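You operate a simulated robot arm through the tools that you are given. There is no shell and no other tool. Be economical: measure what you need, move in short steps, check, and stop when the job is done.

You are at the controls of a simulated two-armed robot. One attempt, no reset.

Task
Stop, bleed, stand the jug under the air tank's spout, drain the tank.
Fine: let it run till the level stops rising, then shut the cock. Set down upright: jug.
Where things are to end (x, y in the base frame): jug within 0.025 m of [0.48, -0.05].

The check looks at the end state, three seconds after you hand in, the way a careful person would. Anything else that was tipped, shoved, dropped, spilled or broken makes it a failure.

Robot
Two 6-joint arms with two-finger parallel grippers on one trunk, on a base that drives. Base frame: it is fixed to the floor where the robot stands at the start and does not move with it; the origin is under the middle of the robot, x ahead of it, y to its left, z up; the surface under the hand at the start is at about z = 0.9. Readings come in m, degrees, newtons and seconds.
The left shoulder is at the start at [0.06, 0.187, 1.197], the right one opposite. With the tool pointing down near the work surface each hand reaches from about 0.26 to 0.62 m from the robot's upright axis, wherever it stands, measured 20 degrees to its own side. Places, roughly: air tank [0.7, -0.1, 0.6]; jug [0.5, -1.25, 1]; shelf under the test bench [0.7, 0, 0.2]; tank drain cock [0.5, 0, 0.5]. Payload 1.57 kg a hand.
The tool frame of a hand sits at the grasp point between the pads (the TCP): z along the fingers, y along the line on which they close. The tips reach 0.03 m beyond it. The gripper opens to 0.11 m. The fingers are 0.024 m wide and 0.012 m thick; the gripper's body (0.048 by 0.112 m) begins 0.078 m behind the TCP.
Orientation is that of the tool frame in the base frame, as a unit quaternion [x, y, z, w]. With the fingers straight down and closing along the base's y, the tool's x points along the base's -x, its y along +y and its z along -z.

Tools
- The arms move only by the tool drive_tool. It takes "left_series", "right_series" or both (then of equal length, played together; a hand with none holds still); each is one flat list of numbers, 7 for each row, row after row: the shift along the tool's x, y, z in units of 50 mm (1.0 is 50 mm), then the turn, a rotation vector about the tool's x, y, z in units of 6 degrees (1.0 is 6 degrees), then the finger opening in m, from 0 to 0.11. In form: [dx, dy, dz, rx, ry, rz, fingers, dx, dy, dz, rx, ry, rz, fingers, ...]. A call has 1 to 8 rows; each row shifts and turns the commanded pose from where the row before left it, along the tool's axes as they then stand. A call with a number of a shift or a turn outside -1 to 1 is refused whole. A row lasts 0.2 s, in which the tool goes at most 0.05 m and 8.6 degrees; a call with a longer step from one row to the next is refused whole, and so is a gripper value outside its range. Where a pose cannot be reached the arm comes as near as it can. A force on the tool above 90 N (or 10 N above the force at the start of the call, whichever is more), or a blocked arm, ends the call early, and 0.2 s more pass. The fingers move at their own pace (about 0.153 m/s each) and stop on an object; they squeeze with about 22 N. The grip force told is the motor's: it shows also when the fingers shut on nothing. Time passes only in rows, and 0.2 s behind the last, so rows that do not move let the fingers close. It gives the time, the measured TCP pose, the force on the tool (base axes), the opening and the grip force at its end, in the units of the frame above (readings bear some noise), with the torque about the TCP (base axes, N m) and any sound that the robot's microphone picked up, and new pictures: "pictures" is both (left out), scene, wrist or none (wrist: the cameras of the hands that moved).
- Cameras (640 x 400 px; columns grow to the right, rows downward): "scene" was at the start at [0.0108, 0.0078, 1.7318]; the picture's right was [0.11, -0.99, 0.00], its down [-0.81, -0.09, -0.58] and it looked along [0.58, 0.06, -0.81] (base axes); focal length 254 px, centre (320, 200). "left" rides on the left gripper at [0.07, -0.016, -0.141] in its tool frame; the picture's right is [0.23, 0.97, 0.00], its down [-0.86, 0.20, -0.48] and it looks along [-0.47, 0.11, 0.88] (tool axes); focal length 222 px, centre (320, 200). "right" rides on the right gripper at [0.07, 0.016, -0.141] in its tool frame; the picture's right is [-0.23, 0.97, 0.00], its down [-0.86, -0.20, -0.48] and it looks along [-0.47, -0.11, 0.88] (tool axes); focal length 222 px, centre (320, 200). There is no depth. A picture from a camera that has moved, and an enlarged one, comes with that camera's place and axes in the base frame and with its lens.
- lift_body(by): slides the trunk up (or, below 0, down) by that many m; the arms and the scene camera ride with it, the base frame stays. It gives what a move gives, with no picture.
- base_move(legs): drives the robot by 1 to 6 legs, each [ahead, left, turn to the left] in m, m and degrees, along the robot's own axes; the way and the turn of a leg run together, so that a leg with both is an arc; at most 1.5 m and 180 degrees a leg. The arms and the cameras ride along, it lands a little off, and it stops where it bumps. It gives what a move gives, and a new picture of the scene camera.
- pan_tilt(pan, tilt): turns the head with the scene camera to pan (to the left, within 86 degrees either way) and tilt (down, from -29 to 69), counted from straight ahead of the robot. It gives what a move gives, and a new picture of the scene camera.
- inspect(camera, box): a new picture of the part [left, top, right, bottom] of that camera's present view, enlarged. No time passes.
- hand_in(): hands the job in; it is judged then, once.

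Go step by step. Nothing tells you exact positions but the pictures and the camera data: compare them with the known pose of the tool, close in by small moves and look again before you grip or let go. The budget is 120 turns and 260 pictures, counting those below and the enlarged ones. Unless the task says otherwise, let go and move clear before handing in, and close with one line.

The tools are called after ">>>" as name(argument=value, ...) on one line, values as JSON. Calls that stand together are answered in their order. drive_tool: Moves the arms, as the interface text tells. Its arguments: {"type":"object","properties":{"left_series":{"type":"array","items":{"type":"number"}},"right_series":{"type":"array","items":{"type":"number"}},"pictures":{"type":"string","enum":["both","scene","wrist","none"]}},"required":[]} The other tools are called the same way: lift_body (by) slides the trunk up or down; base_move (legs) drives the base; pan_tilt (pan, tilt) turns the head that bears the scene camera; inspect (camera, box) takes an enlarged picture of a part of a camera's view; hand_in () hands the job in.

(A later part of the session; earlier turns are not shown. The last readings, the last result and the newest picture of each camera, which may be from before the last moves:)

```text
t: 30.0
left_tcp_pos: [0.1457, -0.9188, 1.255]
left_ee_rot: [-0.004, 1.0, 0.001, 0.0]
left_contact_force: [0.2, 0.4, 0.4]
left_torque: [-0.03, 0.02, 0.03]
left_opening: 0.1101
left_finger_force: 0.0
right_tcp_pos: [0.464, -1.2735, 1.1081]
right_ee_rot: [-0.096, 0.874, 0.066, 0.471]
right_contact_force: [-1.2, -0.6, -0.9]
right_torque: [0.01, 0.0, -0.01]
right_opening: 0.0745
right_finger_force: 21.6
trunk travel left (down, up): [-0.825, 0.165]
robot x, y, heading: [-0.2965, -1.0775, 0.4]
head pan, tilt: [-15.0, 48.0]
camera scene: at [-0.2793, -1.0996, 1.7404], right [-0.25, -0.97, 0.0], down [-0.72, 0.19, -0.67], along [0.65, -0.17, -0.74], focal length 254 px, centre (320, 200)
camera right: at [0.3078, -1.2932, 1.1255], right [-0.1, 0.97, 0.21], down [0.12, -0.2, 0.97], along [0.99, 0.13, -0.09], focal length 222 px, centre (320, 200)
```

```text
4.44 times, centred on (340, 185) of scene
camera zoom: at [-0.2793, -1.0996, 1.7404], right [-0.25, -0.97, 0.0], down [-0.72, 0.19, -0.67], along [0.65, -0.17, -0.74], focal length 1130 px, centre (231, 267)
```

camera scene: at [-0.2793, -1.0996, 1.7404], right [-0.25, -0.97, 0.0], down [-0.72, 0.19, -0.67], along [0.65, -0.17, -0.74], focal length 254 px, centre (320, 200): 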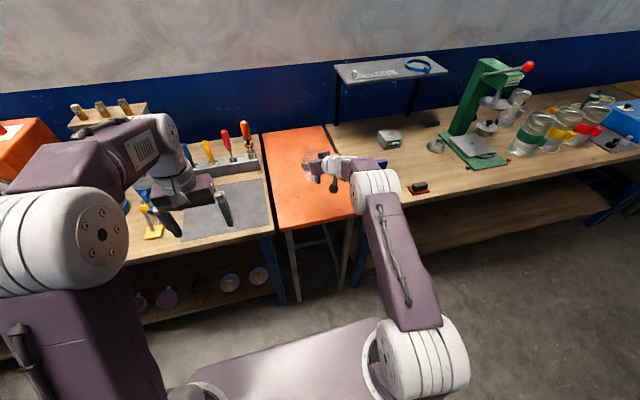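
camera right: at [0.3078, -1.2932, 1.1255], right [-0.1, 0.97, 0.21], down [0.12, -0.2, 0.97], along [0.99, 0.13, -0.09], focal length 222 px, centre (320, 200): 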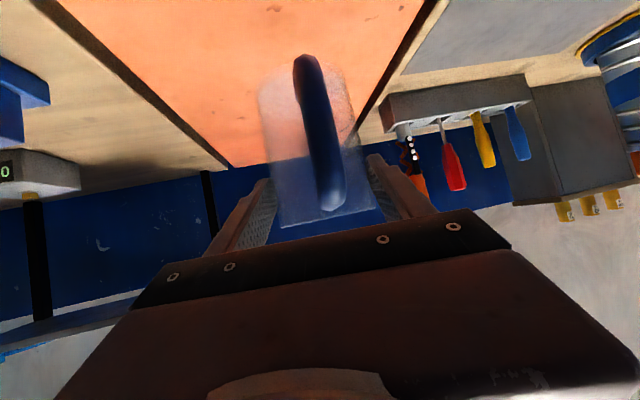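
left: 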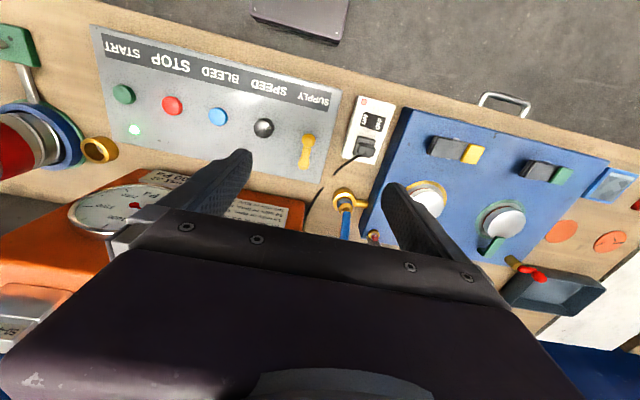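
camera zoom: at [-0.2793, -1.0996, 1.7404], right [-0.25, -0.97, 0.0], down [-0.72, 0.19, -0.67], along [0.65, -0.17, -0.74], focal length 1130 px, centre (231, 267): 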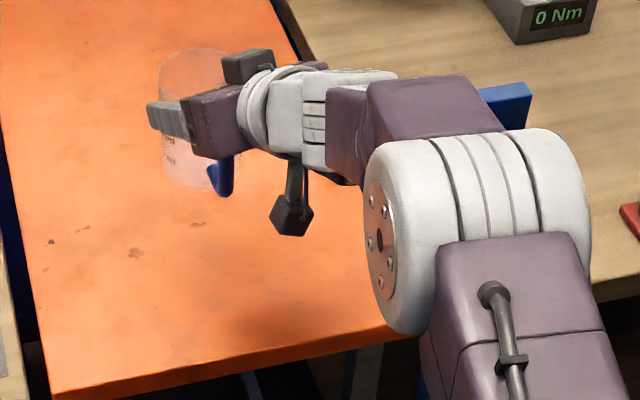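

The jug is held upright. I retract the hand 0.2 m from over the table.

>>> drive_tool(right_series=[0.426, 0.182, -0.652, 0, 0, 0, 0.06, 0.426, 0.182, -0.652, 0, 0, 0, 0.06, 0.426, 0.182, -0.652, 0, 0, 0, 0.06, 0.426, 0.182, -0.652, 0, 0, 0, 0.06, 0.426, 0.182, -0.652, 0, 0, 0, 0.06, 0, 0, 0, 0, 0, 0, 0.06], pictures="none")

>>> pan_tilt(pan=80, tilt=45)

```text
t: 31.4
left_tcp_pos: [0.1459, -0.9183, 1.2535]
left_ee_rot: [-0.004, 1.0, 0.0, 0.0]
left_contact_force: [0.3, -0.5, -0.2]
left_torque: [-0.01, -0.03, -0.04]
left_opening: 0.1099
left_finger_force: 0.0
right_tcp_pos: [0.2651, -1.2746, 1.1081]
right_ee_rot: [-0.097, 0.874, 0.066, 0.472]
right_contact_force: [-0.5, -0.5, -1.3]
right_torque: [-0.03, -0.01, -0.02]
right_opening: 0.0745
right_finger_force: 22.4
trunk travel left (down, up): [-0.825, 0.165]
robot x, y, heading: [-0.296, -1.0788, 0.3]
head pan, tilt: [-15.0, 48.0]
```

```text
t: 33.1
left_tcp_pos: [0.1451, -0.9191, 1.2546]
left_ee_rot: [-0.004, 1.0, 0.0, 0.0]
left_contact_force: [0.5, 0.3, -0.2]
left_torque: [-0.01, 0.01, 0.03]
left_opening: 0.1099
left_finger_force: 0.0
right_tcp_pos: [0.2641, -1.2745, 1.1086]
right_ee_rot: [-0.097, 0.874, 0.066, 0.471]
right_contact_force: [0.7, -0.6, -0.2]
right_torque: [0.01, -0.01, 0.01]
right_opening: 0.0744
right_finger_force: 22.7
trunk travel left (down, up): [-0.825, 0.165]
robot x, y, heading: [-0.2966, -1.0791, 0.2]
head pan, tilt: [80.0, 45.0]
camera scene: at [-0.3425, -0.9994, 1.7446], right [0.99, -0.17, 0.0], down [-0.12, -0.7, -0.71], along [0.12, 0.7, -0.71], focal length 254 px, centre (320, 200)
```

scene: 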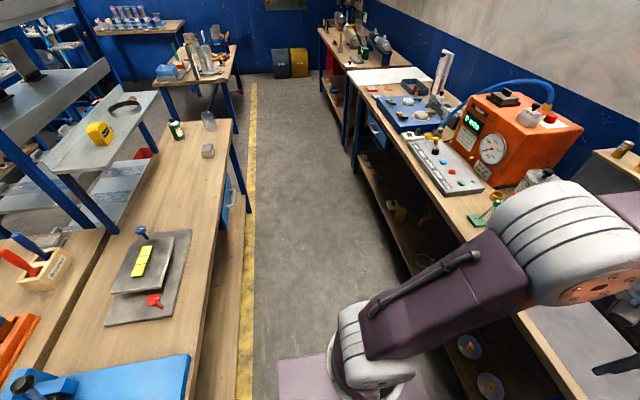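

The aisle is clear. I drive left about 1.15 m back to the air-tank bench.

>>> base_move(legs=[[0, 1.15, 0]])

>>> pan_tilt(pan=0, tilt=50)

```text
t: 39.0
left_tcp_pos: [0.1359, 0.237, 1.2548]
left_ee_rot: [-0.004, 1.0, 0.0, 0.0]
left_contact_force: [0.2, 0.7, -0.5]
left_torque: [0.04, 0.0, -0.02]
left_opening: 0.1099
left_finger_force: 0.0
right_tcp_pos: [0.2554, -0.119, 1.1091]
right_ee_rot: [-0.097, 0.874, 0.066, 0.472]
right_contact_force: [0.3, 0.2, -0.1]
right_torque: [0.0, 0.0, 0.01]
right_opening: 0.0739
right_finger_force: 21.7
trunk travel left (down, up): [-0.825, 0.165]
robot x, y, heading: [-0.3062, 0.0757, 0.5]
head pan, tilt: [80.0, 45.0]
camera scene: at [-0.3523, 0.1546, 1.7446], right [0.99, -0.16, 0.0], down [-0.12, -0.7, -0.71], along [0.12, 0.7, -0.71], focal length 254 px, centre (320, 200)
```

scene: 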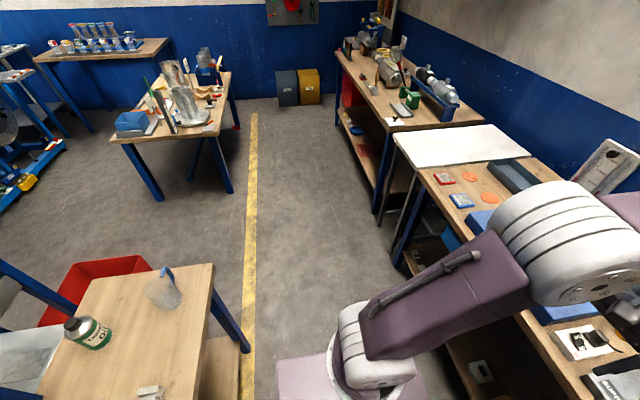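

```text
t: 40.5
left_tcp_pos: [0.1368, 0.2373, 1.2545]
left_ee_rot: [-0.006, 1.0, 0.0, 0.001]
left_contact_force: [-0.6, 0.2, -0.3]
left_torque: [0.02, 0.01, 0.02]
left_opening: 0.1099
left_finger_force: 0.0
right_tcp_pos: [0.2548, -0.1203, 1.1083]
right_ee_rot: [-0.098, 0.874, 0.067, 0.472]
right_contact_force: [-1.0, 0.4, -1.4]
right_torque: [0.0, 0.01, 0.0]
right_opening: 0.074
right_finger_force: 21.5
trunk travel left (down, up): [-0.825, 0.165]
robot x, y, heading: [-0.3067, 0.0733, 0.6]
head pan, tilt: [0.0, 50.0]
camera scene: at [-0.2887, 0.076, 1.7377], right [0.01, -1.0, 0.0], down [-0.77, -0.01, -0.64], along [0.64, 0.01, -0.77], focal length 254 px, centre (320, 200)
```

scene: 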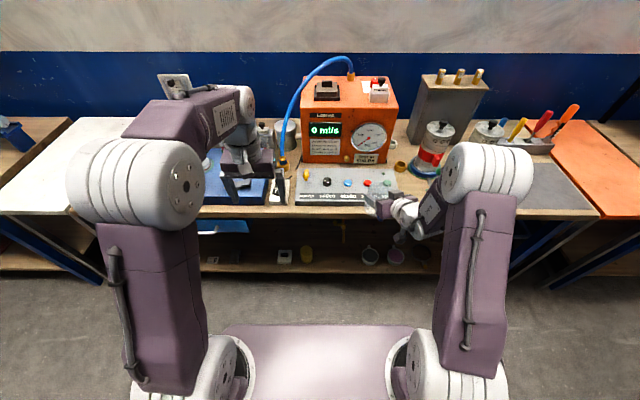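

Now the trunk must go low to see and reach the shelf. I back off 5 cm for clearance, then lower 0.5 m.

>>> base_move(legs=[[-0.05, 0, 0]])

>>> lift_body(by=-0.5)

>>> pan_tilt(pan=0, tilt=35)

```text
t: 41.4
left_tcp_pos: [0.0953, 0.2363, 1.251]
left_ee_rot: [-0.005, 1.0, 0.0, -0.003]
left_contact_force: [1.2, -0.1, -0.9]
left_torque: [0.01, 0.06, 0.01]
left_opening: 0.11
left_finger_force: 0.1
right_tcp_pos: [0.2127, -0.1195, 1.104]
right_ee_rot: [-0.098, 0.875, 0.066, 0.469]
right_contact_force: [0.1, 0.2, -1.2]
right_torque: [-0.02, -0.01, 0.03]
right_opening: 0.0739
right_finger_force: 21.6
trunk travel left (down, up): [-0.825, 0.165]
robot x, y, heading: [-0.3545, 0.0752, 0.5]
head pan, tilt: [0.0, 50.0]
camera scene: at [-0.3258, 0.0755, 1.7374], right [0.01, -1.0, 0.0], down [-0.77, -0.01, -0.64], along [0.64, 0.01, -0.77], focal length 254 px, centre (320, 200)
```

scene: 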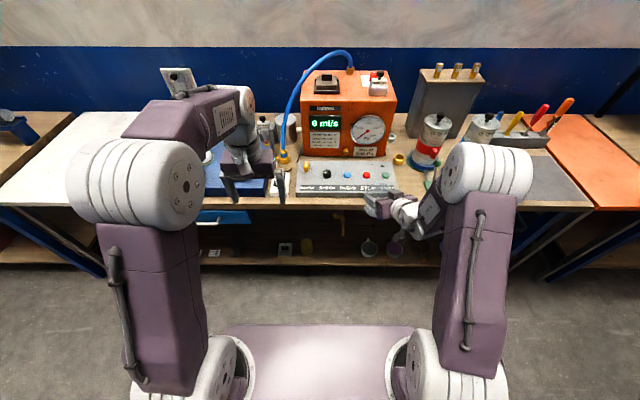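

```text
refused: -0.5 is not a number from -0.4 to 0.4
```

```text
t: 42.2
left_tcp_pos: [0.0848, 0.2361, 1.2545]
left_ee_rot: [-0.006, 1.0, 0.0, 0.0]
left_contact_force: [0.1, 0.5, 0.8]
left_torque: [0.02, -0.02, -0.02]
left_opening: 0.1101
left_finger_force: 0.0
right_tcp_pos: [0.2055, -0.1195, 1.1097]
right_ee_rot: [-0.098, 0.874, 0.067, 0.471]
right_contact_force: [-0.1, 0.9, -0.7]
right_torque: [-0.02, 0.0, -0.01]
right_opening: 0.0736
right_finger_force: 22.0
trunk travel left (down, up): [-0.825, 0.165]
robot x, y, heading: [-0.354, 0.0756, 0.4]
head pan, tilt: [0.0, 35.0]
camera scene: at [-0.3284, 0.0755, 1.7594], right [0.01, -1.0, 0.0], down [-0.57, -0.01, -0.82], along [0.82, 0.01, -0.57], focal length 254 px, centre (320, 200)
```

scene: 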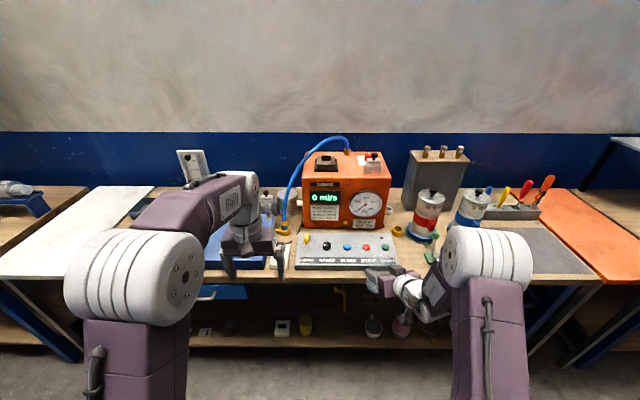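

Lift is limited to 0.4 m per call; lowering 0.4 and looking under the bench.

>>> lift_body(by=-0.4)

>>> pan_tilt(pan=0, tilt=40)

```text
t: 46.0
left_tcp_pos: [0.086, 0.237, 0.8551]
left_ee_rot: [-0.006, 1.0, 0.001, 0.001]
left_contact_force: [0.4, -0.6, -0.3]
left_torque: [0.01, 0.03, -0.01]
left_opening: 0.1101
left_finger_force: 0.1
right_tcp_pos: [0.2059, -0.1193, 0.7083]
right_ee_rot: [-0.097, 0.874, 0.066, 0.472]
right_contact_force: [-0.3, 0.1, -1.0]
right_torque: [-0.01, 0.02, -0.03]
right_opening: 0.0738
right_finger_force: 21.8
trunk travel left (down, up): [-0.425, 0.565]
robot x, y, heading: [-0.3563, 0.0758, 0.3]
head pan, tilt: [0.0, 35.0]
```

```text
t: 46.7
left_tcp_pos: [0.0864, 0.2365, 0.8547]
left_ee_rot: [-0.005, 1.0, 0.0, 0.0]
left_contact_force: [0.5, -0.8, 0.4]
left_torque: [0.02, 0.03, 0.01]
left_opening: 0.1101
left_finger_force: 0.0
right_tcp_pos: [0.2054, -0.1194, 0.7086]
right_ee_rot: [-0.097, 0.874, 0.066, 0.472]
right_contact_force: [-0.6, 0.4, -0.9]
right_torque: [0.02, 0.0, 0.03]
right_opening: 0.0736
right_finger_force: 21.8
trunk travel left (down, up): [-0.425, 0.565]
robot x, y, heading: [-0.3541, 0.0756, 0.4]
head pan, tilt: [0.0, 40.0]
camera scene: at [-0.3298, 0.0755, 1.3519], right [0.01, -1.0, 0.0], down [-0.64, -0.01, -0.77], along [0.77, 0.01, -0.64], focal length 254 px, centre (320, 200)
```

scene: 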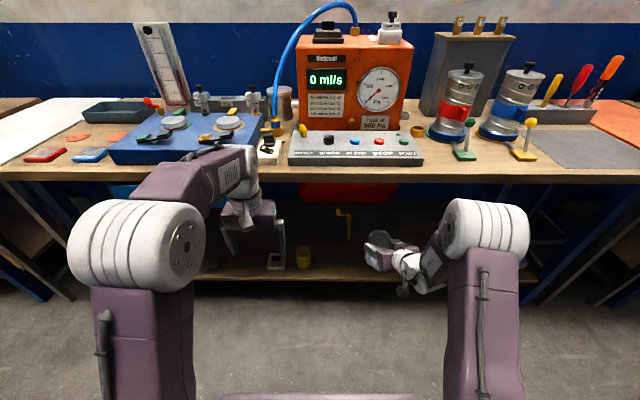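

The red tank and yellow cock are visible under the bench. Lowering further.

>>> lift_body(by=-0.3)

>>> pan_tilt(pan=-3, tilt=32)

>>> inspect(camera="scene", box=[200, 180, 440, 330])

```text
t: 49.7
left_tcp_pos: [0.0871, 0.237, 0.5546]
left_ee_rot: [-0.005, 1.0, 0.0, 0.0]
left_contact_force: [0.2, 0.2, -0.7]
left_torque: [0.01, -0.01, 0.0]
left_opening: 0.1099
left_finger_force: 0.1
right_tcp_pos: [0.206, -0.1186, 0.4084]
right_ee_rot: [-0.098, 0.874, 0.066, 0.472]
right_contact_force: [-0.5, -1.3, -1.0]
right_torque: [0.03, 0.0, -0.04]
right_opening: 0.0737
right_finger_force: 22.0
trunk travel left (down, up): [-0.125, 0.865]
robot x, y, heading: [-0.3516, 0.0725, 0.1]
head pan, tilt: [0.0, 40.0]
```

```text
t: 50.4
left_tcp_pos: [0.0876, 0.2367, 0.555]
left_ee_rot: [-0.005, 1.0, 0.0, 0.001]
left_contact_force: [0.2, 0.7, 0.9]
left_torque: [-0.01, 0.02, 0.0]
left_opening: 0.11
left_finger_force: 0.0
right_tcp_pos: [0.206, -0.1197, 0.4091]
right_ee_rot: [-0.098, 0.873, 0.067, 0.472]
right_contact_force: [-0.1, -0.4, -1.1]
right_torque: [0.01, -0.03, 0.0]
right_opening: 0.0738
right_finger_force: 21.9
trunk travel left (down, up): [-0.125, 0.865]
robot x, y, heading: [-0.3527, 0.0792, 0.4]
head pan, tilt: [-3.0, 32.0]
camera scene: at [-0.3254, 0.0709, 1.064], right [-0.04, -1.0, 0.0], down [-0.53, 0.02, -0.85], along [0.85, -0.04, -0.53], focal length 254 px, centre (320, 200)
```

scene: 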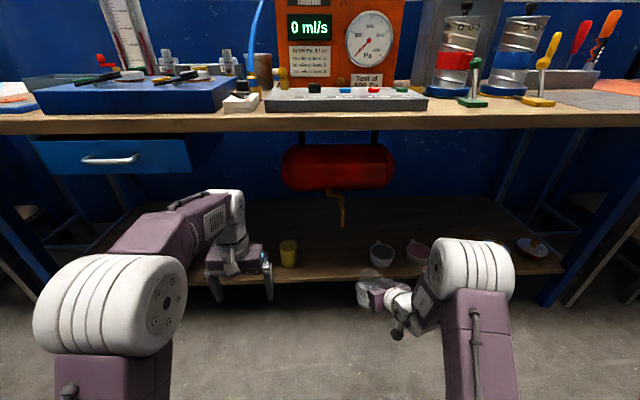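

```text
2.67 times, centred on (320, 255) of scene
camera zoom: at [-0.3254, 0.0709, 1.064], right [-0.04, -1.0, 0.0], down [-0.53, 0.02, -0.85], along [0.85, -0.04, -0.53], focal length 678 px, centre (320, 53)
```

zoom: 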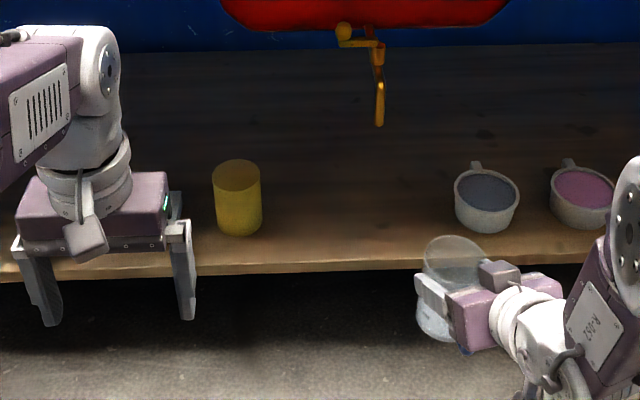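

>>> inspect(camera="scene", box=[300, 175, 370, 235])

>>> inspect(camera="right", box=[0, 0, 640, 400])

>>> inspect(camera="left", box=[0, 0, 640, 400])

```text
6.67 times, centred on (335, 205) of scene
camera zoom: at [-0.3254, 0.0709, 1.064], right [-0.04, -1.0, 0.0], down [-0.53, 0.02, -0.85], along [0.85, -0.04, -0.53], focal length 1695 px, centre (220, 167)
```

zoom: 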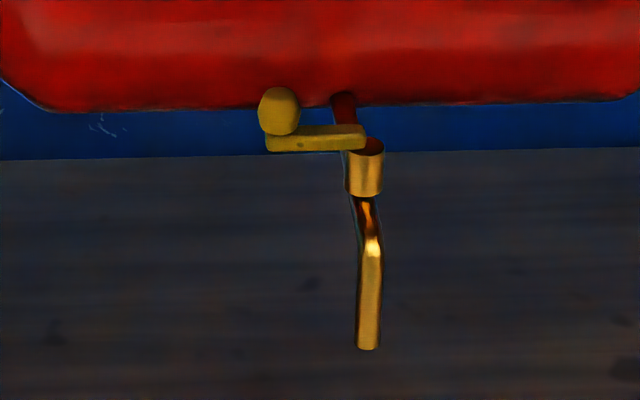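

```text
1.00 times, centred on (320, 200) of right (not enlarged: the box is as wide or as high as the picture)
camera zoom: at [0.0503, -0.1391, 0.4273], right [-0.11, 0.97, 0.21], down [0.12, -0.2, 0.97], along [0.99, 0.13, -0.09], focal length 222 px, centre (320, 200)
```

zoom: 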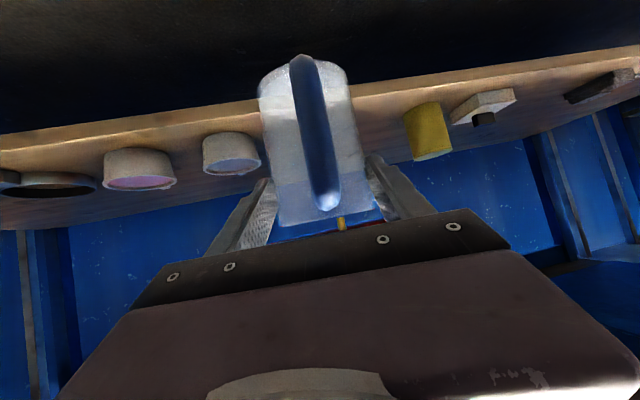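

```text
1.00 times, centred on (320, 200) of left (not enlarged: the box is as wide or as high as the picture)
camera zoom: at [0.0176, 0.2208, 0.6967], right [-0.24, 0.97, 0.0], down [0.85, 0.21, 0.48], along [0.46, 0.11, -0.88], focal length 222 px, centre (320, 200)
```

zoom: 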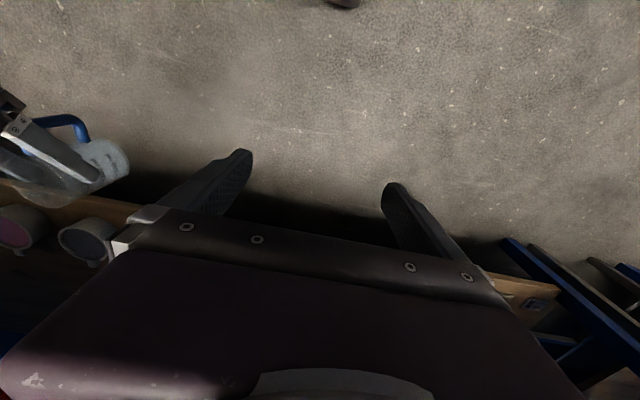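

The closed cock's lever points to +y (knob at about (0.49, 0.0, 0.58)), and the spout ends near (0.48, -0.055, 0.43), right above the goal spot. I shift the jug to y≈-0.053, lower it under spout height, then drive in.

>>> drive_tool(right_series=[-0.05, 0.43, 0.088, 0, 0, 0, 0.06, -0.05, 0.43, 0.088, 0, 0, 0, 0.06, -0.05, 0.43, 0.088, 0, 0, 0, 0.06, 0, 0, 0, 0, 0, 0, 0.06], pictures="none")

>>> lift_body(by=-0.055)

>>> base_move(legs=[[0.12, 0, 0]])

>>> inspect(camera="right", box=[0, 0, 640, 400])

>>> inspect(camera="scene", box=[240, 160, 440, 310])

```text
t: 51.4
left_tcp_pos: [0.086, 0.2363, 0.555]
left_ee_rot: [-0.005, 1.0, 0.0, 0.0]
left_contact_force: [-1.1, 0.2, -0.1]
left_torque: [-0.01, -0.03, -0.02]
left_opening: 0.1101
left_finger_force: 0.1
right_tcp_pos: [0.2111, -0.0667, 0.4135]
right_ee_rot: [-0.096, 0.875, 0.071, 0.47]
right_contact_force: [-0.1, 0.3, -0.6]
right_torque: [-0.03, -0.01, -0.02]
right_opening: 0.0736
right_finger_force: 21.4
right hand out of reach, approached as far as the arm can: row 2, 3
trunk travel left (down, up): [-0.125, 0.865]
robot x, y, heading: [-0.3523, 0.0739, 0.7]
head pan, tilt: [-3.0, 32.0]
```

```text
t: 52.3
left_tcp_pos: [0.0863, 0.2358, 0.4993]
left_ee_rot: [-0.005, 1.0, 0.0, -0.001]
left_contact_force: [0.0, 0.5, -0.1]
left_torque: [-0.04, 0.01, 0.0]
left_opening: 0.1101
left_finger_force: 0.2
right_tcp_pos: [0.2098, -0.0673, 0.3589]
right_ee_rot: [-0.097, 0.874, 0.071, 0.47]
right_contact_force: [0.0, -0.4, -1.4]
right_torque: [-0.01, 0.02, -0.01]
right_opening: 0.0738
right_finger_force: 21.9
trunk travel left (down, up): [-0.07, 0.92]
robot x, y, heading: [-0.3552, 0.0773, 0.5]
head pan, tilt: [-3.0, 32.0]
```

```text
t: 53.5
left_tcp_pos: [0.2067, 0.238, 0.4993]
left_ee_rot: [-0.005, 1.0, -0.001, 0.001]
left_contact_force: [0.4, 0.0, -0.2]
left_torque: [0.02, 0.0, 0.03]
left_opening: 0.1103
left_finger_force: 0.2
right_tcp_pos: [0.3317, -0.0648, 0.3589]
right_ee_rot: [-0.097, 0.875, 0.072, 0.469]
right_contact_force: [-0.6, 0.3, -0.7]
right_torque: [0.02, 0.0, 0.01]
right_opening: 0.0738
right_finger_force: 22.3
trunk travel left (down, up): [-0.07, 0.92]
robot x, y, heading: [-0.2339, 0.0784, 0.8]
head pan, tilt: [-3.0, 32.0]
camera scene: at [-0.2059, 0.0721, 1.009], right [-0.04, -1.0, 0.0], down [-0.53, 0.02, -0.85], along [0.85, -0.04, -0.53], focal length 254 px, centre (320, 200)
```

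scene: 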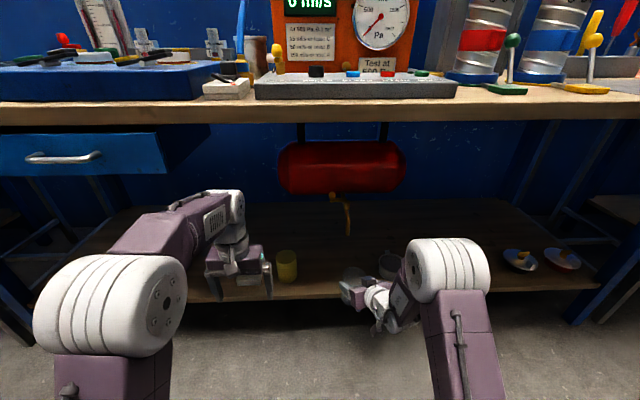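

```text
1.00 times, centred on (320, 200) of right (not enlarged: the box is as wide or as high as the picture)
camera zoom: at [0.1749, -0.0865, 0.3782], right [-0.11, 0.97, 0.22], down [0.12, -0.21, 0.97], along [0.99, 0.13, -0.1], focal length 222 px, centre (320, 200)
```

zoom: 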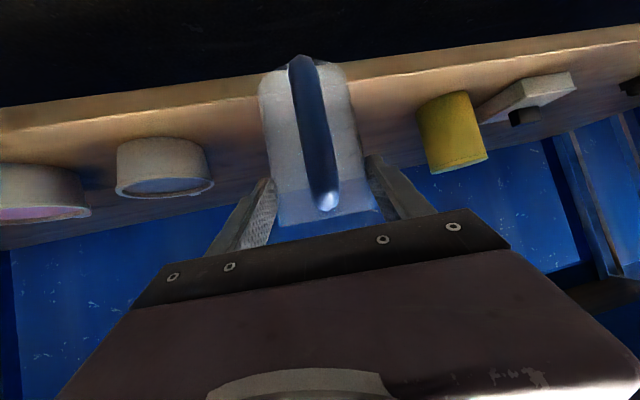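

```text
2.67 times, centred on (340, 235) of scene
camera zoom: at [-0.2059, 0.0721, 1.009], right [-0.04, -1.0, 0.0], down [-0.53, 0.02, -0.85], along [0.85, -0.04, -0.53], focal length 678 px, centre (267, 107)
```

zoom: 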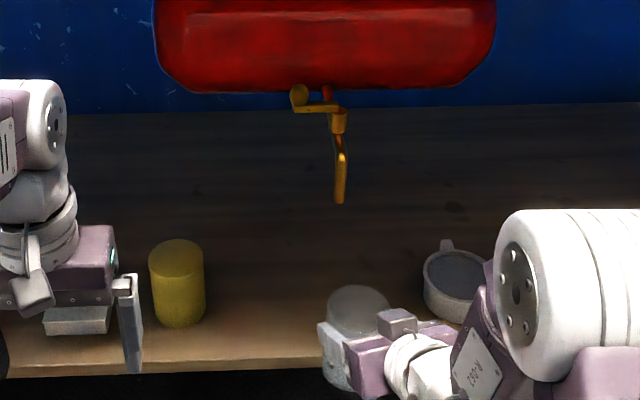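

The jug hangs about 3 cm above the shelf (top z≈0.24) and 4 cm below spout height. I move it forward 0.13 m to under the spout.

>>> drive_tool(right_series=[-0.368, -0.11, 0.552, 0, 0, 0, 0.06, -0.368, -0.11, 0.552, 0, 0, 0, 0.06, -0.368, -0.11, 0.552, 0, 0, 0, 0.06, 0, 0, 0, 0, 0, 0, 0.06])

>>> inspect(camera="scene", box=[260, 180, 420, 300])

```text
t: 54.5
left_tcp_pos: [0.2066, 0.2385, 0.4996]
left_ee_rot: [-0.006, 1.0, 0.001, 0.0]
left_contact_force: [-0.6, -0.4, -0.1]
left_torque: [0.02, -0.02, 0.03]
left_opening: 0.1099
left_finger_force: 0.1
right_tcp_pos: [0.4319, -0.0567, 0.3581]
right_ee_rot: [-0.098, 0.874, 0.073, 0.47]
right_contact_force: [0.8, -0.4, 0.2]
right_torque: [0.0, 0.01, 0.03]
right_opening: 0.0737
right_finger_force: 21.8
trunk travel left (down, up): [-0.07, 0.92]
robot x, y, heading: [-0.2336, 0.074, 0.4]
head pan, tilt: [-3.0, 32.0]
camera scene: at [-0.2058, 0.0721, 1.009], right [-0.04, -1.0, 0.0], down [-0.53, 0.02, -0.85], along [0.85, -0.04, -0.53], focal length 254 px, centre (320, 200)
camera right: at [0.2758, -0.0785, 0.3783], right [-0.11, 0.97, 0.22], down [0.12, -0.21, 0.97], along [0.99, 0.13, -0.1], focal length 222 px, centre (320, 200)
```

scene: 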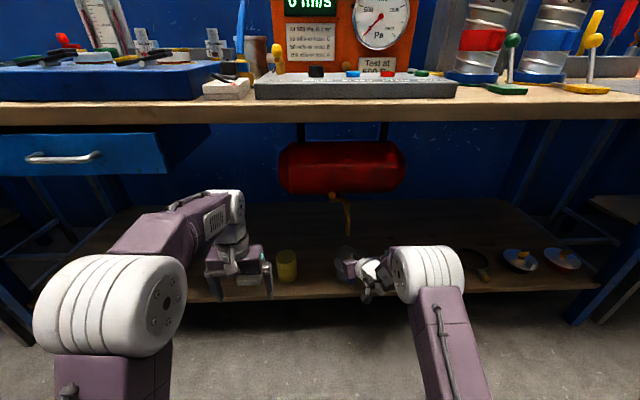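
right: 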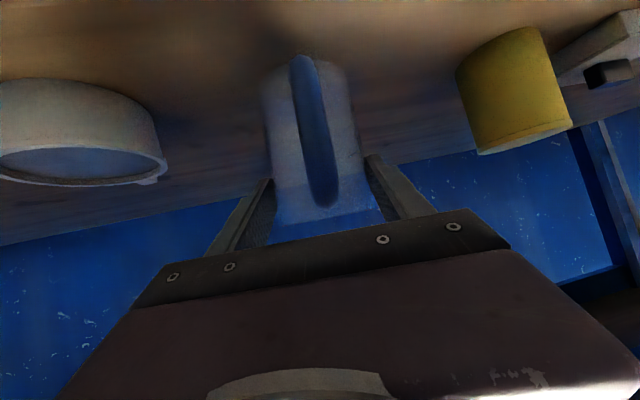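

```text
3.33 times, centred on (340, 240) of scene
camera zoom: at [-0.2058, 0.0721, 1.009], right [-0.04, -1.0, 0.0], down [-0.53, 0.02, -0.85], along [0.85, -0.04, -0.53], focal length 848 px, centre (253, 67)
```

zoom: 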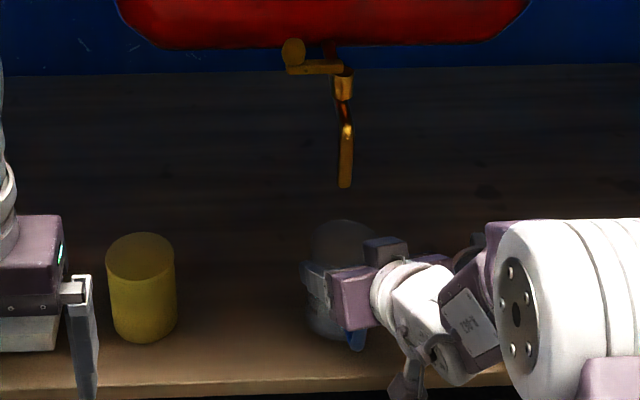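

The jug axis checks at (0.443, -0.053). One more 34 mm forward, then lower gently.

>>> drive_tool(right_series=[-0.2, -0.06, 0.3, 0, 0, 0, 0.06, -0.18, -0.05, 0.28, 0, 0, 0, 0.06, 0, 0, 0, 0, 0, 0, 0.06], pictures="none")

>>> inspect(camera="scene", box=[260, 180, 420, 300])

```text
t: 55.4
left_tcp_pos: [0.2066, 0.238, 0.4998]
left_ee_rot: [-0.005, 1.0, 0.0, 0.0]
left_contact_force: [0.6, 0.2, 0.2]
left_torque: [0.01, 0.0, 0.01]
left_opening: 0.1102
left_finger_force: 0.0
right_tcp_pos: [0.4658, -0.0542, 0.3591]
right_ee_rot: [-0.098, 0.874, 0.073, 0.469]
right_contact_force: [0.1, 0.0, -0.8]
right_torque: [0.03, -0.06, 0.01]
right_opening: 0.0735
right_finger_force: 22.0
trunk travel left (down, up): [-0.07, 0.92]
robot x, y, heading: [-0.2379, 0.0763, 0.5]
head pan, tilt: [-3.0, 32.0]
```

```text
3.33 times, centred on (340, 240) of scene
camera zoom: at [-0.2058, 0.0721, 1.009], right [-0.04, -1.0, 0.0], down [-0.53, 0.02, -0.85], along [0.85, -0.04, -0.53], focal length 848 px, centre (253, 67)
```

zoom: 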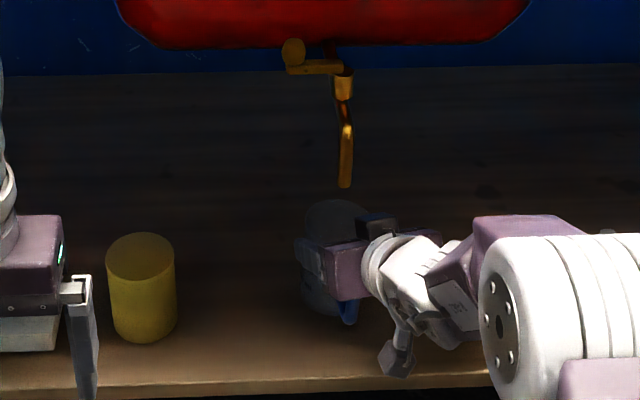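

It's directly beneath the spout. Lowering 24 mm, then I check for contact.

>>> drive_tool(right_series=[0.1, -0.004, 0.066, 0, 0, 0, 0.06, 0.1, -0.004, 0.066, 0, 0, 0, 0.06, 0.1, -0.004, 0.066, 0, 0, 0, 0.06, 0.1, -0.004, 0.066, 0, 0, 0, 0.06, 0, 0, 0, 0, 0, 0, 0.06], pictures="wrist")

>>> inspect(camera="scene", box=[300, 220, 380, 280])

```text
t: 56.5
left_tcp_pos: [0.206, 0.2377, 0.5]
left_ee_rot: [-0.006, 1.0, 0.001, 0.0]
left_contact_force: [-0.3, 0.3, -0.2]
left_torque: [0.0, -0.01, -0.02]
left_opening: 0.1099
left_finger_force: 0.1
right_tcp_pos: [0.467, -0.0541, 0.3363]
right_ee_rot: [-0.098, 0.875, 0.072, 0.469]
right_contact_force: [0.1, -0.2, -0.6]
right_torque: [0.03, 0.07, 0.04]
right_opening: 0.0733
right_finger_force: 22.1
trunk travel left (down, up): [-0.07, 0.92]
robot x, y, heading: [-0.2316, 0.0742, 0.4]
head pan, tilt: [-3.0, 32.0]
camera right: at [0.3108, -0.0761, 0.354], right [-0.11, 0.97, 0.22], down [0.12, -0.21, 0.97], along [0.99, 0.13, -0.1], focal length 222 px, centre (320, 200)
```

right: 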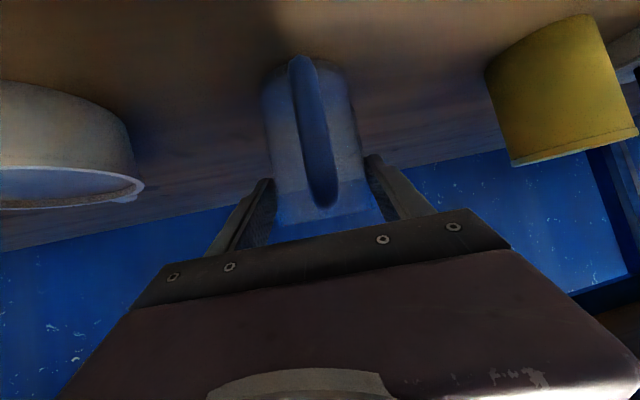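

```text
6.67 times, centred on (340, 250) of scene
camera zoom: at [-0.2058, 0.0721, 1.009], right [-0.04, -1.0, 0.0], down [-0.53, 0.02, -0.85], along [0.85, -0.04, -0.53], focal length 1695 px, centre (187, -133)
```

zoom: 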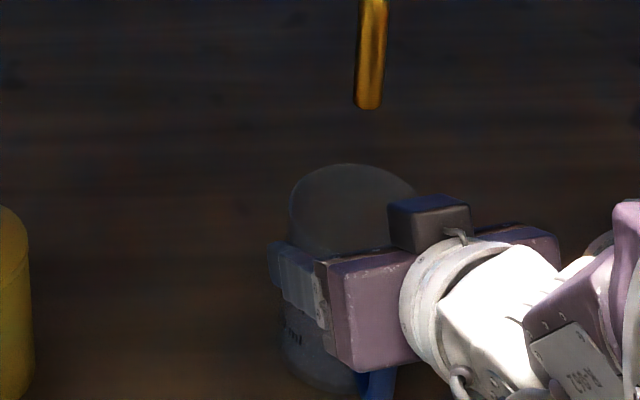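

No contact yet. Continue down 3 mm at a time.

>>> drive_tool(right_series=[0.05, -0.002, 0.033, 0, 0, 0, 0.06, 0.05, -0.002, 0.033, 0, 0, 0, 0.06, 0, 0, 0, 0, 0, 0, 0.06], pictures="none")

>>> drive_tool(right_series=[0.05, -0.002, 0.033, 0, 0, 0, 0.06, 0, 0, 0, 0, 0, 0, 0.06], pictures="none")

```text
t: 57.4
left_tcp_pos: [0.2055, 0.2386, 0.5013]
left_ee_rot: [-0.005, 1.0, -0.001, 0.001]
left_contact_force: [-0.4, -1.1, 0.2]
left_torque: [0.0, 0.02, 0.0]
left_opening: 0.1102
left_finger_force: 0.1
right_tcp_pos: [0.4659, -0.0537, 0.3328]
right_ee_rot: [-0.099, 0.872, 0.072, 0.473]
right_contact_force: [-0.4, 0.5, 14.7]
right_torque: [-0.5, -0.24, -0.07]
right_opening: 0.0739
right_finger_force: 22.1
trunk travel left (down, up): [-0.07, 0.92]
robot x, y, heading: [-0.2341, 0.0744, 0.7]
head pan, tilt: [-3.0, 32.0]
```

```text
t: 58.0
left_tcp_pos: [0.2049, 0.2392, 0.5016]
left_ee_rot: [-0.006, 1.0, 0.0, 0.002]
left_contact_force: [-0.9, 0.1, 0.0]
left_torque: [0.02, 0.0, 0.02]
left_opening: 0.1101
left_finger_force: 0.0
right_tcp_pos: [0.466, -0.0532, 0.3289]
right_ee_rot: [-0.098, 0.874, 0.071, 0.471]
right_contact_force: [-2.0, 3.5, 18.6]
right_torque: [-0.21, -0.55, -0.02]
right_opening: 0.0733
right_finger_force: 21.5
trunk travel left (down, up): [-0.07, 0.92]
robot x, y, heading: [-0.2316, 0.0781, 0.9]
head pan, tilt: [-3.0, 32.0]
```

The jug is on the shelf (contact at TCP z≈0.333). I ease off the pressure and open the fingers.

>>> drive_tool(right_series=[-0.06, 0.002, -0.04, 0, 0, 0, 0.06, 0, 0, 0, 0, 0, 0, 0.085, 0, 0, 0, 0, 0, 0, 0.11, 0, 0, 0, 0, 0, 0, 0.11], pictures="wrist")

>>> inspect(camera="scene", box=[300, 220, 380, 280])

```text
t: 59.0
left_tcp_pos: [0.2061, 0.2385, 0.4987]
left_ee_rot: [-0.006, 1.0, 0.0, -0.001]
left_contact_force: [-0.1, -0.5, -0.2]
left_torque: [-0.02, -0.04, 0.0]
left_opening: 0.1103
left_finger_force: 0.1
right_tcp_pos: [0.466, -0.0553, 0.329]
right_ee_rot: [-0.097, 0.874, 0.071, 0.47]
right_contact_force: [0.3, -0.1, -0.2]
right_torque: [-0.02, -0.04, 0.02]
right_opening: 0.1102
right_finger_force: 0.1
trunk travel left (down, up): [-0.07, 0.92]
robot x, y, heading: [-0.2354, 0.0749, 0.6]
head pan, tilt: [-3.0, 32.0]
camera right: at [0.3107, -0.0761, 0.3482], right [-0.11, 0.97, 0.22], down [0.12, -0.21, 0.97], along [0.99, 0.13, -0.1], focal length 222 px, centre (320, 200)
```

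right: 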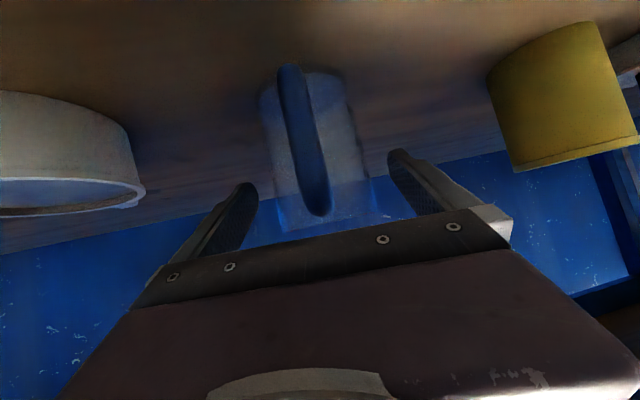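

```text
6.67 times, centred on (340, 250) of scene
camera zoom: at [-0.2059, 0.0721, 1.009], right [-0.04, -1.0, 0.0], down [-0.53, 0.02, -0.85], along [0.85, -0.04, -0.53], focal length 1695 px, centre (187, -133)
```

zoom: 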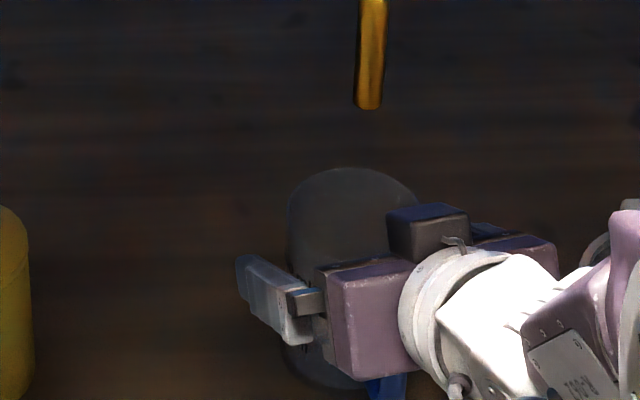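

Released, jug upright. I withdraw the hand straight back 0.14 m.

>>> drive_tool(right_series=[0.19, -0.004, -0.29, 0, 0, 0, 0.11, 0.385, -0.007, -0.587, 0, 0, 0, 0.11, 0.385, -0.007, -0.587, 0, 0, 0, 0.11, 0.385, -0.007, -0.587, 0, 0, 0, 0.11, 0.19, -0.004, -0.29, 0, 0, 0, 0.11, 0, 0, 0, 0, 0, 0, 0.11])

>>> inspect(camera="scene", box=[270, 180, 410, 285])

```text
t: 60.4
left_tcp_pos: [0.2051, 0.2399, 0.4988]
left_ee_rot: [-0.005, 1.0, 0.0, 0.0]
left_contact_force: [-0.4, -0.2, -1.0]
left_torque: [0.0, 0.04, -0.01]
left_opening: 0.1099
left_finger_force: 0.0
right_tcp_pos: [0.3301, -0.0899, 0.3311]
right_ee_rot: [-0.097, 0.875, 0.076, 0.469]
right_contact_force: [-0.3, 0.3, 0.5]
right_torque: [0.05, 0.0, 0.04]
right_opening: 0.1099
right_finger_force: 0.0
trunk travel left (down, up): [-0.07, 0.92]
robot x, y, heading: [-0.2287, 0.0782, 0.6]
head pan, tilt: [-3.0, 32.0]
camera scene: at [-0.206, 0.0722, 1.0091], right [-0.04, -1.0, 0.0], down [-0.53, 0.02, -0.85], along [0.85, -0.04, -0.53], focal length 254 px, centre (320, 200)
camera right: at [0.1761, -0.1115, 0.3504], right [-0.11, 0.97, 0.23], down [0.13, -0.22, 0.97], along [0.99, 0.14, -0.1], focal length 222 px, centre (320, 200)
```

scene: 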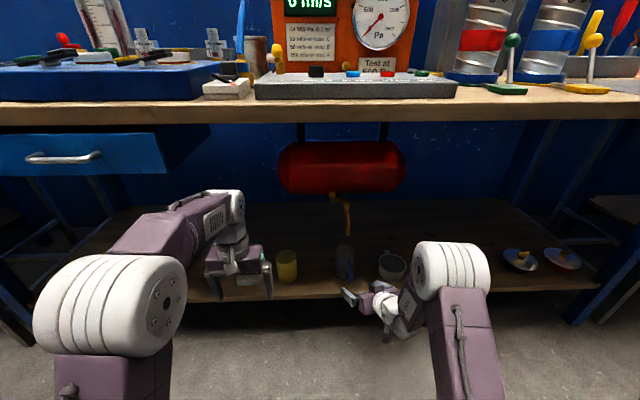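
right: 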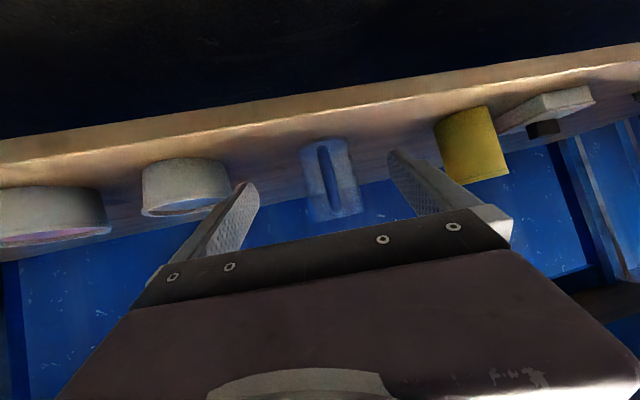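

```text
3.81 times, centred on (340, 232) of scene
camera zoom: at [-0.206, 0.0722, 1.0091], right [-0.04, -1.0, 0.0], down [-0.53, 0.02, -0.85], along [0.85, -0.04, -0.53], focal length 969 px, centre (244, 76)
```

zoom: 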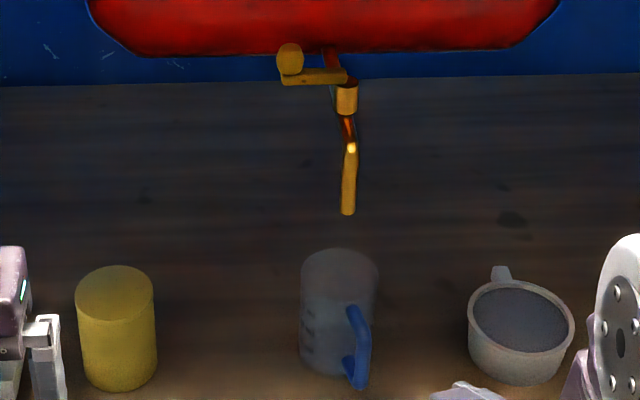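

The jug stands at about (0.471, -0.052), within tolerance and below the spout. Next I bring the left hand toward the cock: close it as a poker, turn it to point forward-right, and get a close look.

>>> drive_tool(left_series=[0, 0, -0.2, 0, 0, 0.94, 0, 0, 0, -0.2, 0, 0, 0.94, 0, 0, 0, -0.2, 0, 0, 0.94, 0, 0, 0, -0.2, 0, 0, 0.94, 0, 0, 0, -0.2, 0, 0, 0.94, 0, 0, 0, -0.2, 0, 0, 0.94, 0, 0, 0, -0.2, 0, 0, 0.94, 0, 0, 0, -0.2, 0, 0, 0.94, 0], pictures="none")

>>> drive_tool(left_series=[-0.3, 0, 0, 0, -1, 0, 0, -0.3, 0, 0, 0, -1, 0, 0, -0.3, 0, 0, 0, -1, 0, 0, -0.3, 0, 0, 0, -1, 0, 0, 0, 0, 0, 0, -1, 0, 0, 0, 0, 0, 0, -1, 0, 0, 0, 0, 0, 0, -1, 0, 0, 0, 0, 0, 0, -1, 0, 0])

```text
t: 62.1
left_tcp_pos: [0.2063, 0.2385, 0.5802]
left_ee_rot: [0.379, 0.925, 0.0, 0.0]
left_contact_force: [1.2, 0.1, 0.1]
left_torque: [-0.01, 0.0, -0.03]
left_opening: 0.0001
left_finger_force: 21.3
right_tcp_pos: [0.3314, -0.0899, 0.331]
right_ee_rot: [-0.097, 0.875, 0.075, 0.468]
right_contact_force: [0.2, -0.2, -0.7]
right_torque: [0.0, -0.01, -0.01]
right_opening: 0.1101
right_finger_force: 0.1
trunk travel left (down, up): [-0.07, 0.92]
robot x, y, heading: [-0.2322, 0.0767, 0.7]
head pan, tilt: [-3.0, 32.0]
```

```text
t: 64.0
left_tcp_pos: [0.248, 0.1967, 0.5891]
left_ee_rot: [0.345, 0.845, -0.155, 0.378]
left_contact_force: [-0.1, 0.5, 0.7]
left_torque: [0.0, 0.0, 0.0]
left_opening: 0.0
left_finger_force: 20.9
right_tcp_pos: [0.3327, -0.0895, 0.3305]
right_ee_rot: [-0.096, 0.875, 0.075, 0.469]
right_contact_force: [-0.3, -0.5, 0.1]
right_torque: [-0.03, -0.02, 0.0]
right_opening: 0.1099
right_finger_force: 0.1
trunk travel left (down, up): [-0.07, 0.92]
robot x, y, heading: [-0.2339, 0.0788, 0.5]
head pan, tilt: [-3.0, 32.0]
camera scene: at [-0.206, 0.0721, 1.0091], right [-0.04, -1.0, 0.0], down [-0.53, 0.02, -0.85], along [0.85, -0.04, -0.53], focal length 254 px, centre (320, 200)
camera left: at [0.1287, 0.293, 0.6322], right [0.57, 0.8, -0.17], down [0.29, -0.01, 0.96], along [0.76, -0.6, -0.24], focal length 222 px, centre (320, 200)
```

scene: 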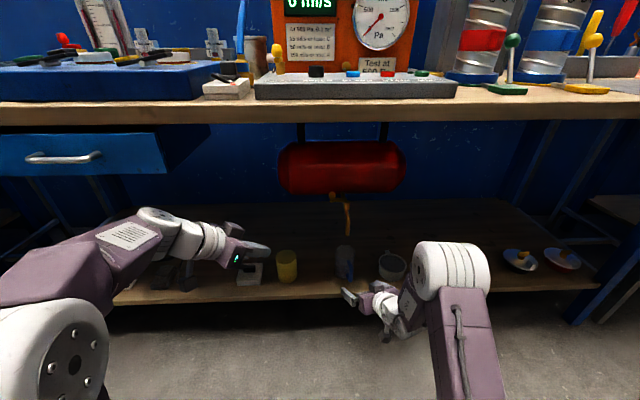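
left: 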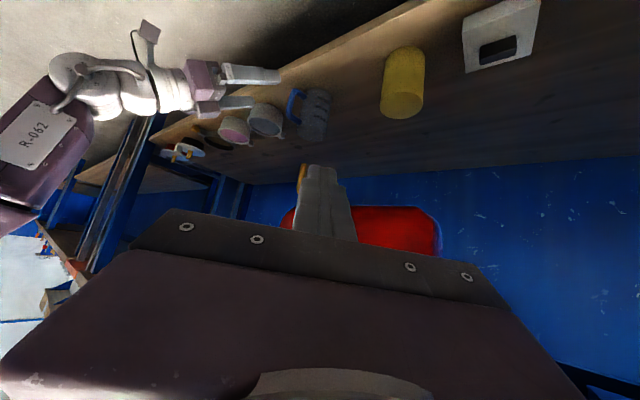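

I flatten the pitch a bit more and bring the poker forward, offset to the far side of the knob so the camera can see the cock.

>>> drive_tool(left_series=[0, 0, 0, 0, -1, 0, 0, 0, 0, 0, 0, -1, 0, 0, 0, 0, 0, 0, -1, 0, 0, -0.365, 0.252, 0.712, 0, 0, 0, 0, -0.365, 0.252, 0.712, 0, 0, 0, 0, -0.365, 0.252, 0.712, 0, 0, 0, 0, 0, 0, 0, 0, 0, 0, 0])

>>> inspect(camera="scene", box=[240, 170, 380, 275])

```text
t: 65.5
left_tcp_pos: [0.3612, 0.1391, 0.5945]
left_ee_rot: [0.317, 0.776, -0.206, 0.504]
left_contact_force: [0.6, -0.1, 0.3]
left_torque: [-0.04, -0.02, -0.02]
left_opening: 0.0001
left_finger_force: 20.8
right_tcp_pos: [0.3322, -0.0892, 0.3296]
right_ee_rot: [-0.097, 0.875, 0.075, 0.468]
right_contact_force: [0.5, -0.3, 0.5]
right_torque: [-0.02, 0.02, 0.02]
right_opening: 0.1099
right_finger_force: 0.0
trunk travel left (down, up): [-0.07, 0.92]
robot x, y, heading: [-0.2338, 0.0781, 0.7]
head pan, tilt: [-3.0, 32.0]
camera scene: at [-0.2059, 0.0721, 1.009], right [-0.04, -1.0, 0.0], down [-0.53, 0.02, -0.85], along [0.85, -0.04, -0.53], focal length 254 px, centre (320, 200)
camera left: at [0.2373, 0.2391, 0.5896], right [0.62, 0.76, -0.21], down [0.08, 0.21, 0.98], along [0.78, -0.62, 0.07], focal length 222 px, centre (320, 200)
```

scene: 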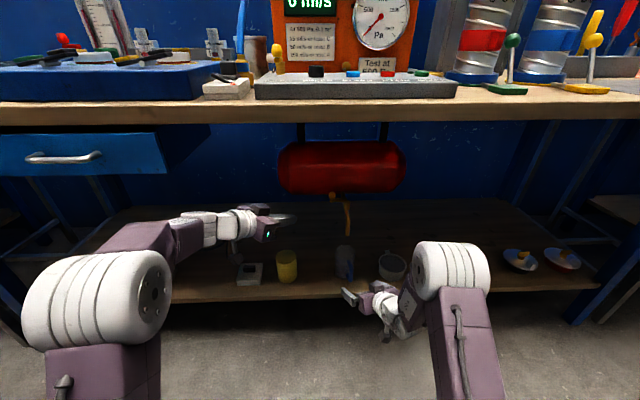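
left: 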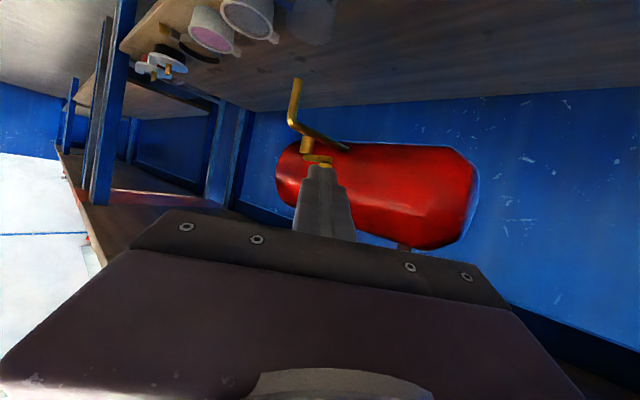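

```text
3.81 times, centred on (310, 222) of scene
camera zoom: at [-0.2059, 0.0721, 1.009], right [-0.04, -1.0, 0.0], down [-0.53, 0.02, -0.85], along [0.85, -0.04, -0.53], focal length 969 px, centre (358, 114)
```

zoom: 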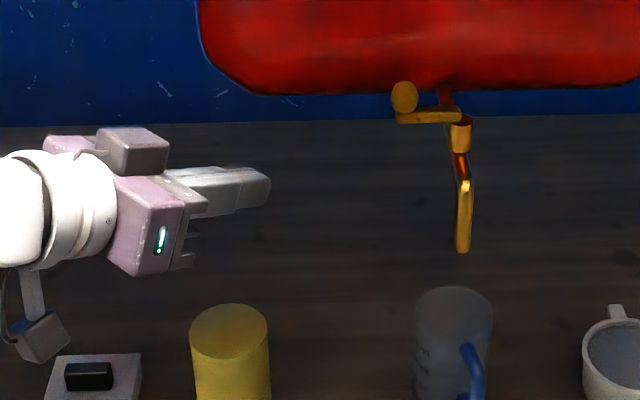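

>>> inspect(camera="left", box=[260, 60, 390, 180])

```text
3.33 times, centred on (325, 120) of left
camera zoom: at [0.2373, 0.2391, 0.5896], right [0.62, 0.76, -0.21], down [0.08, 0.21, 0.98], along [0.78, -0.62, 0.07], focal length 740 px, centre (303, 467)
```

zoom: 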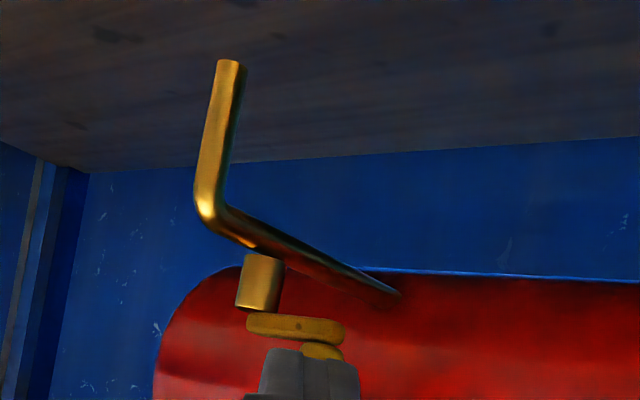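

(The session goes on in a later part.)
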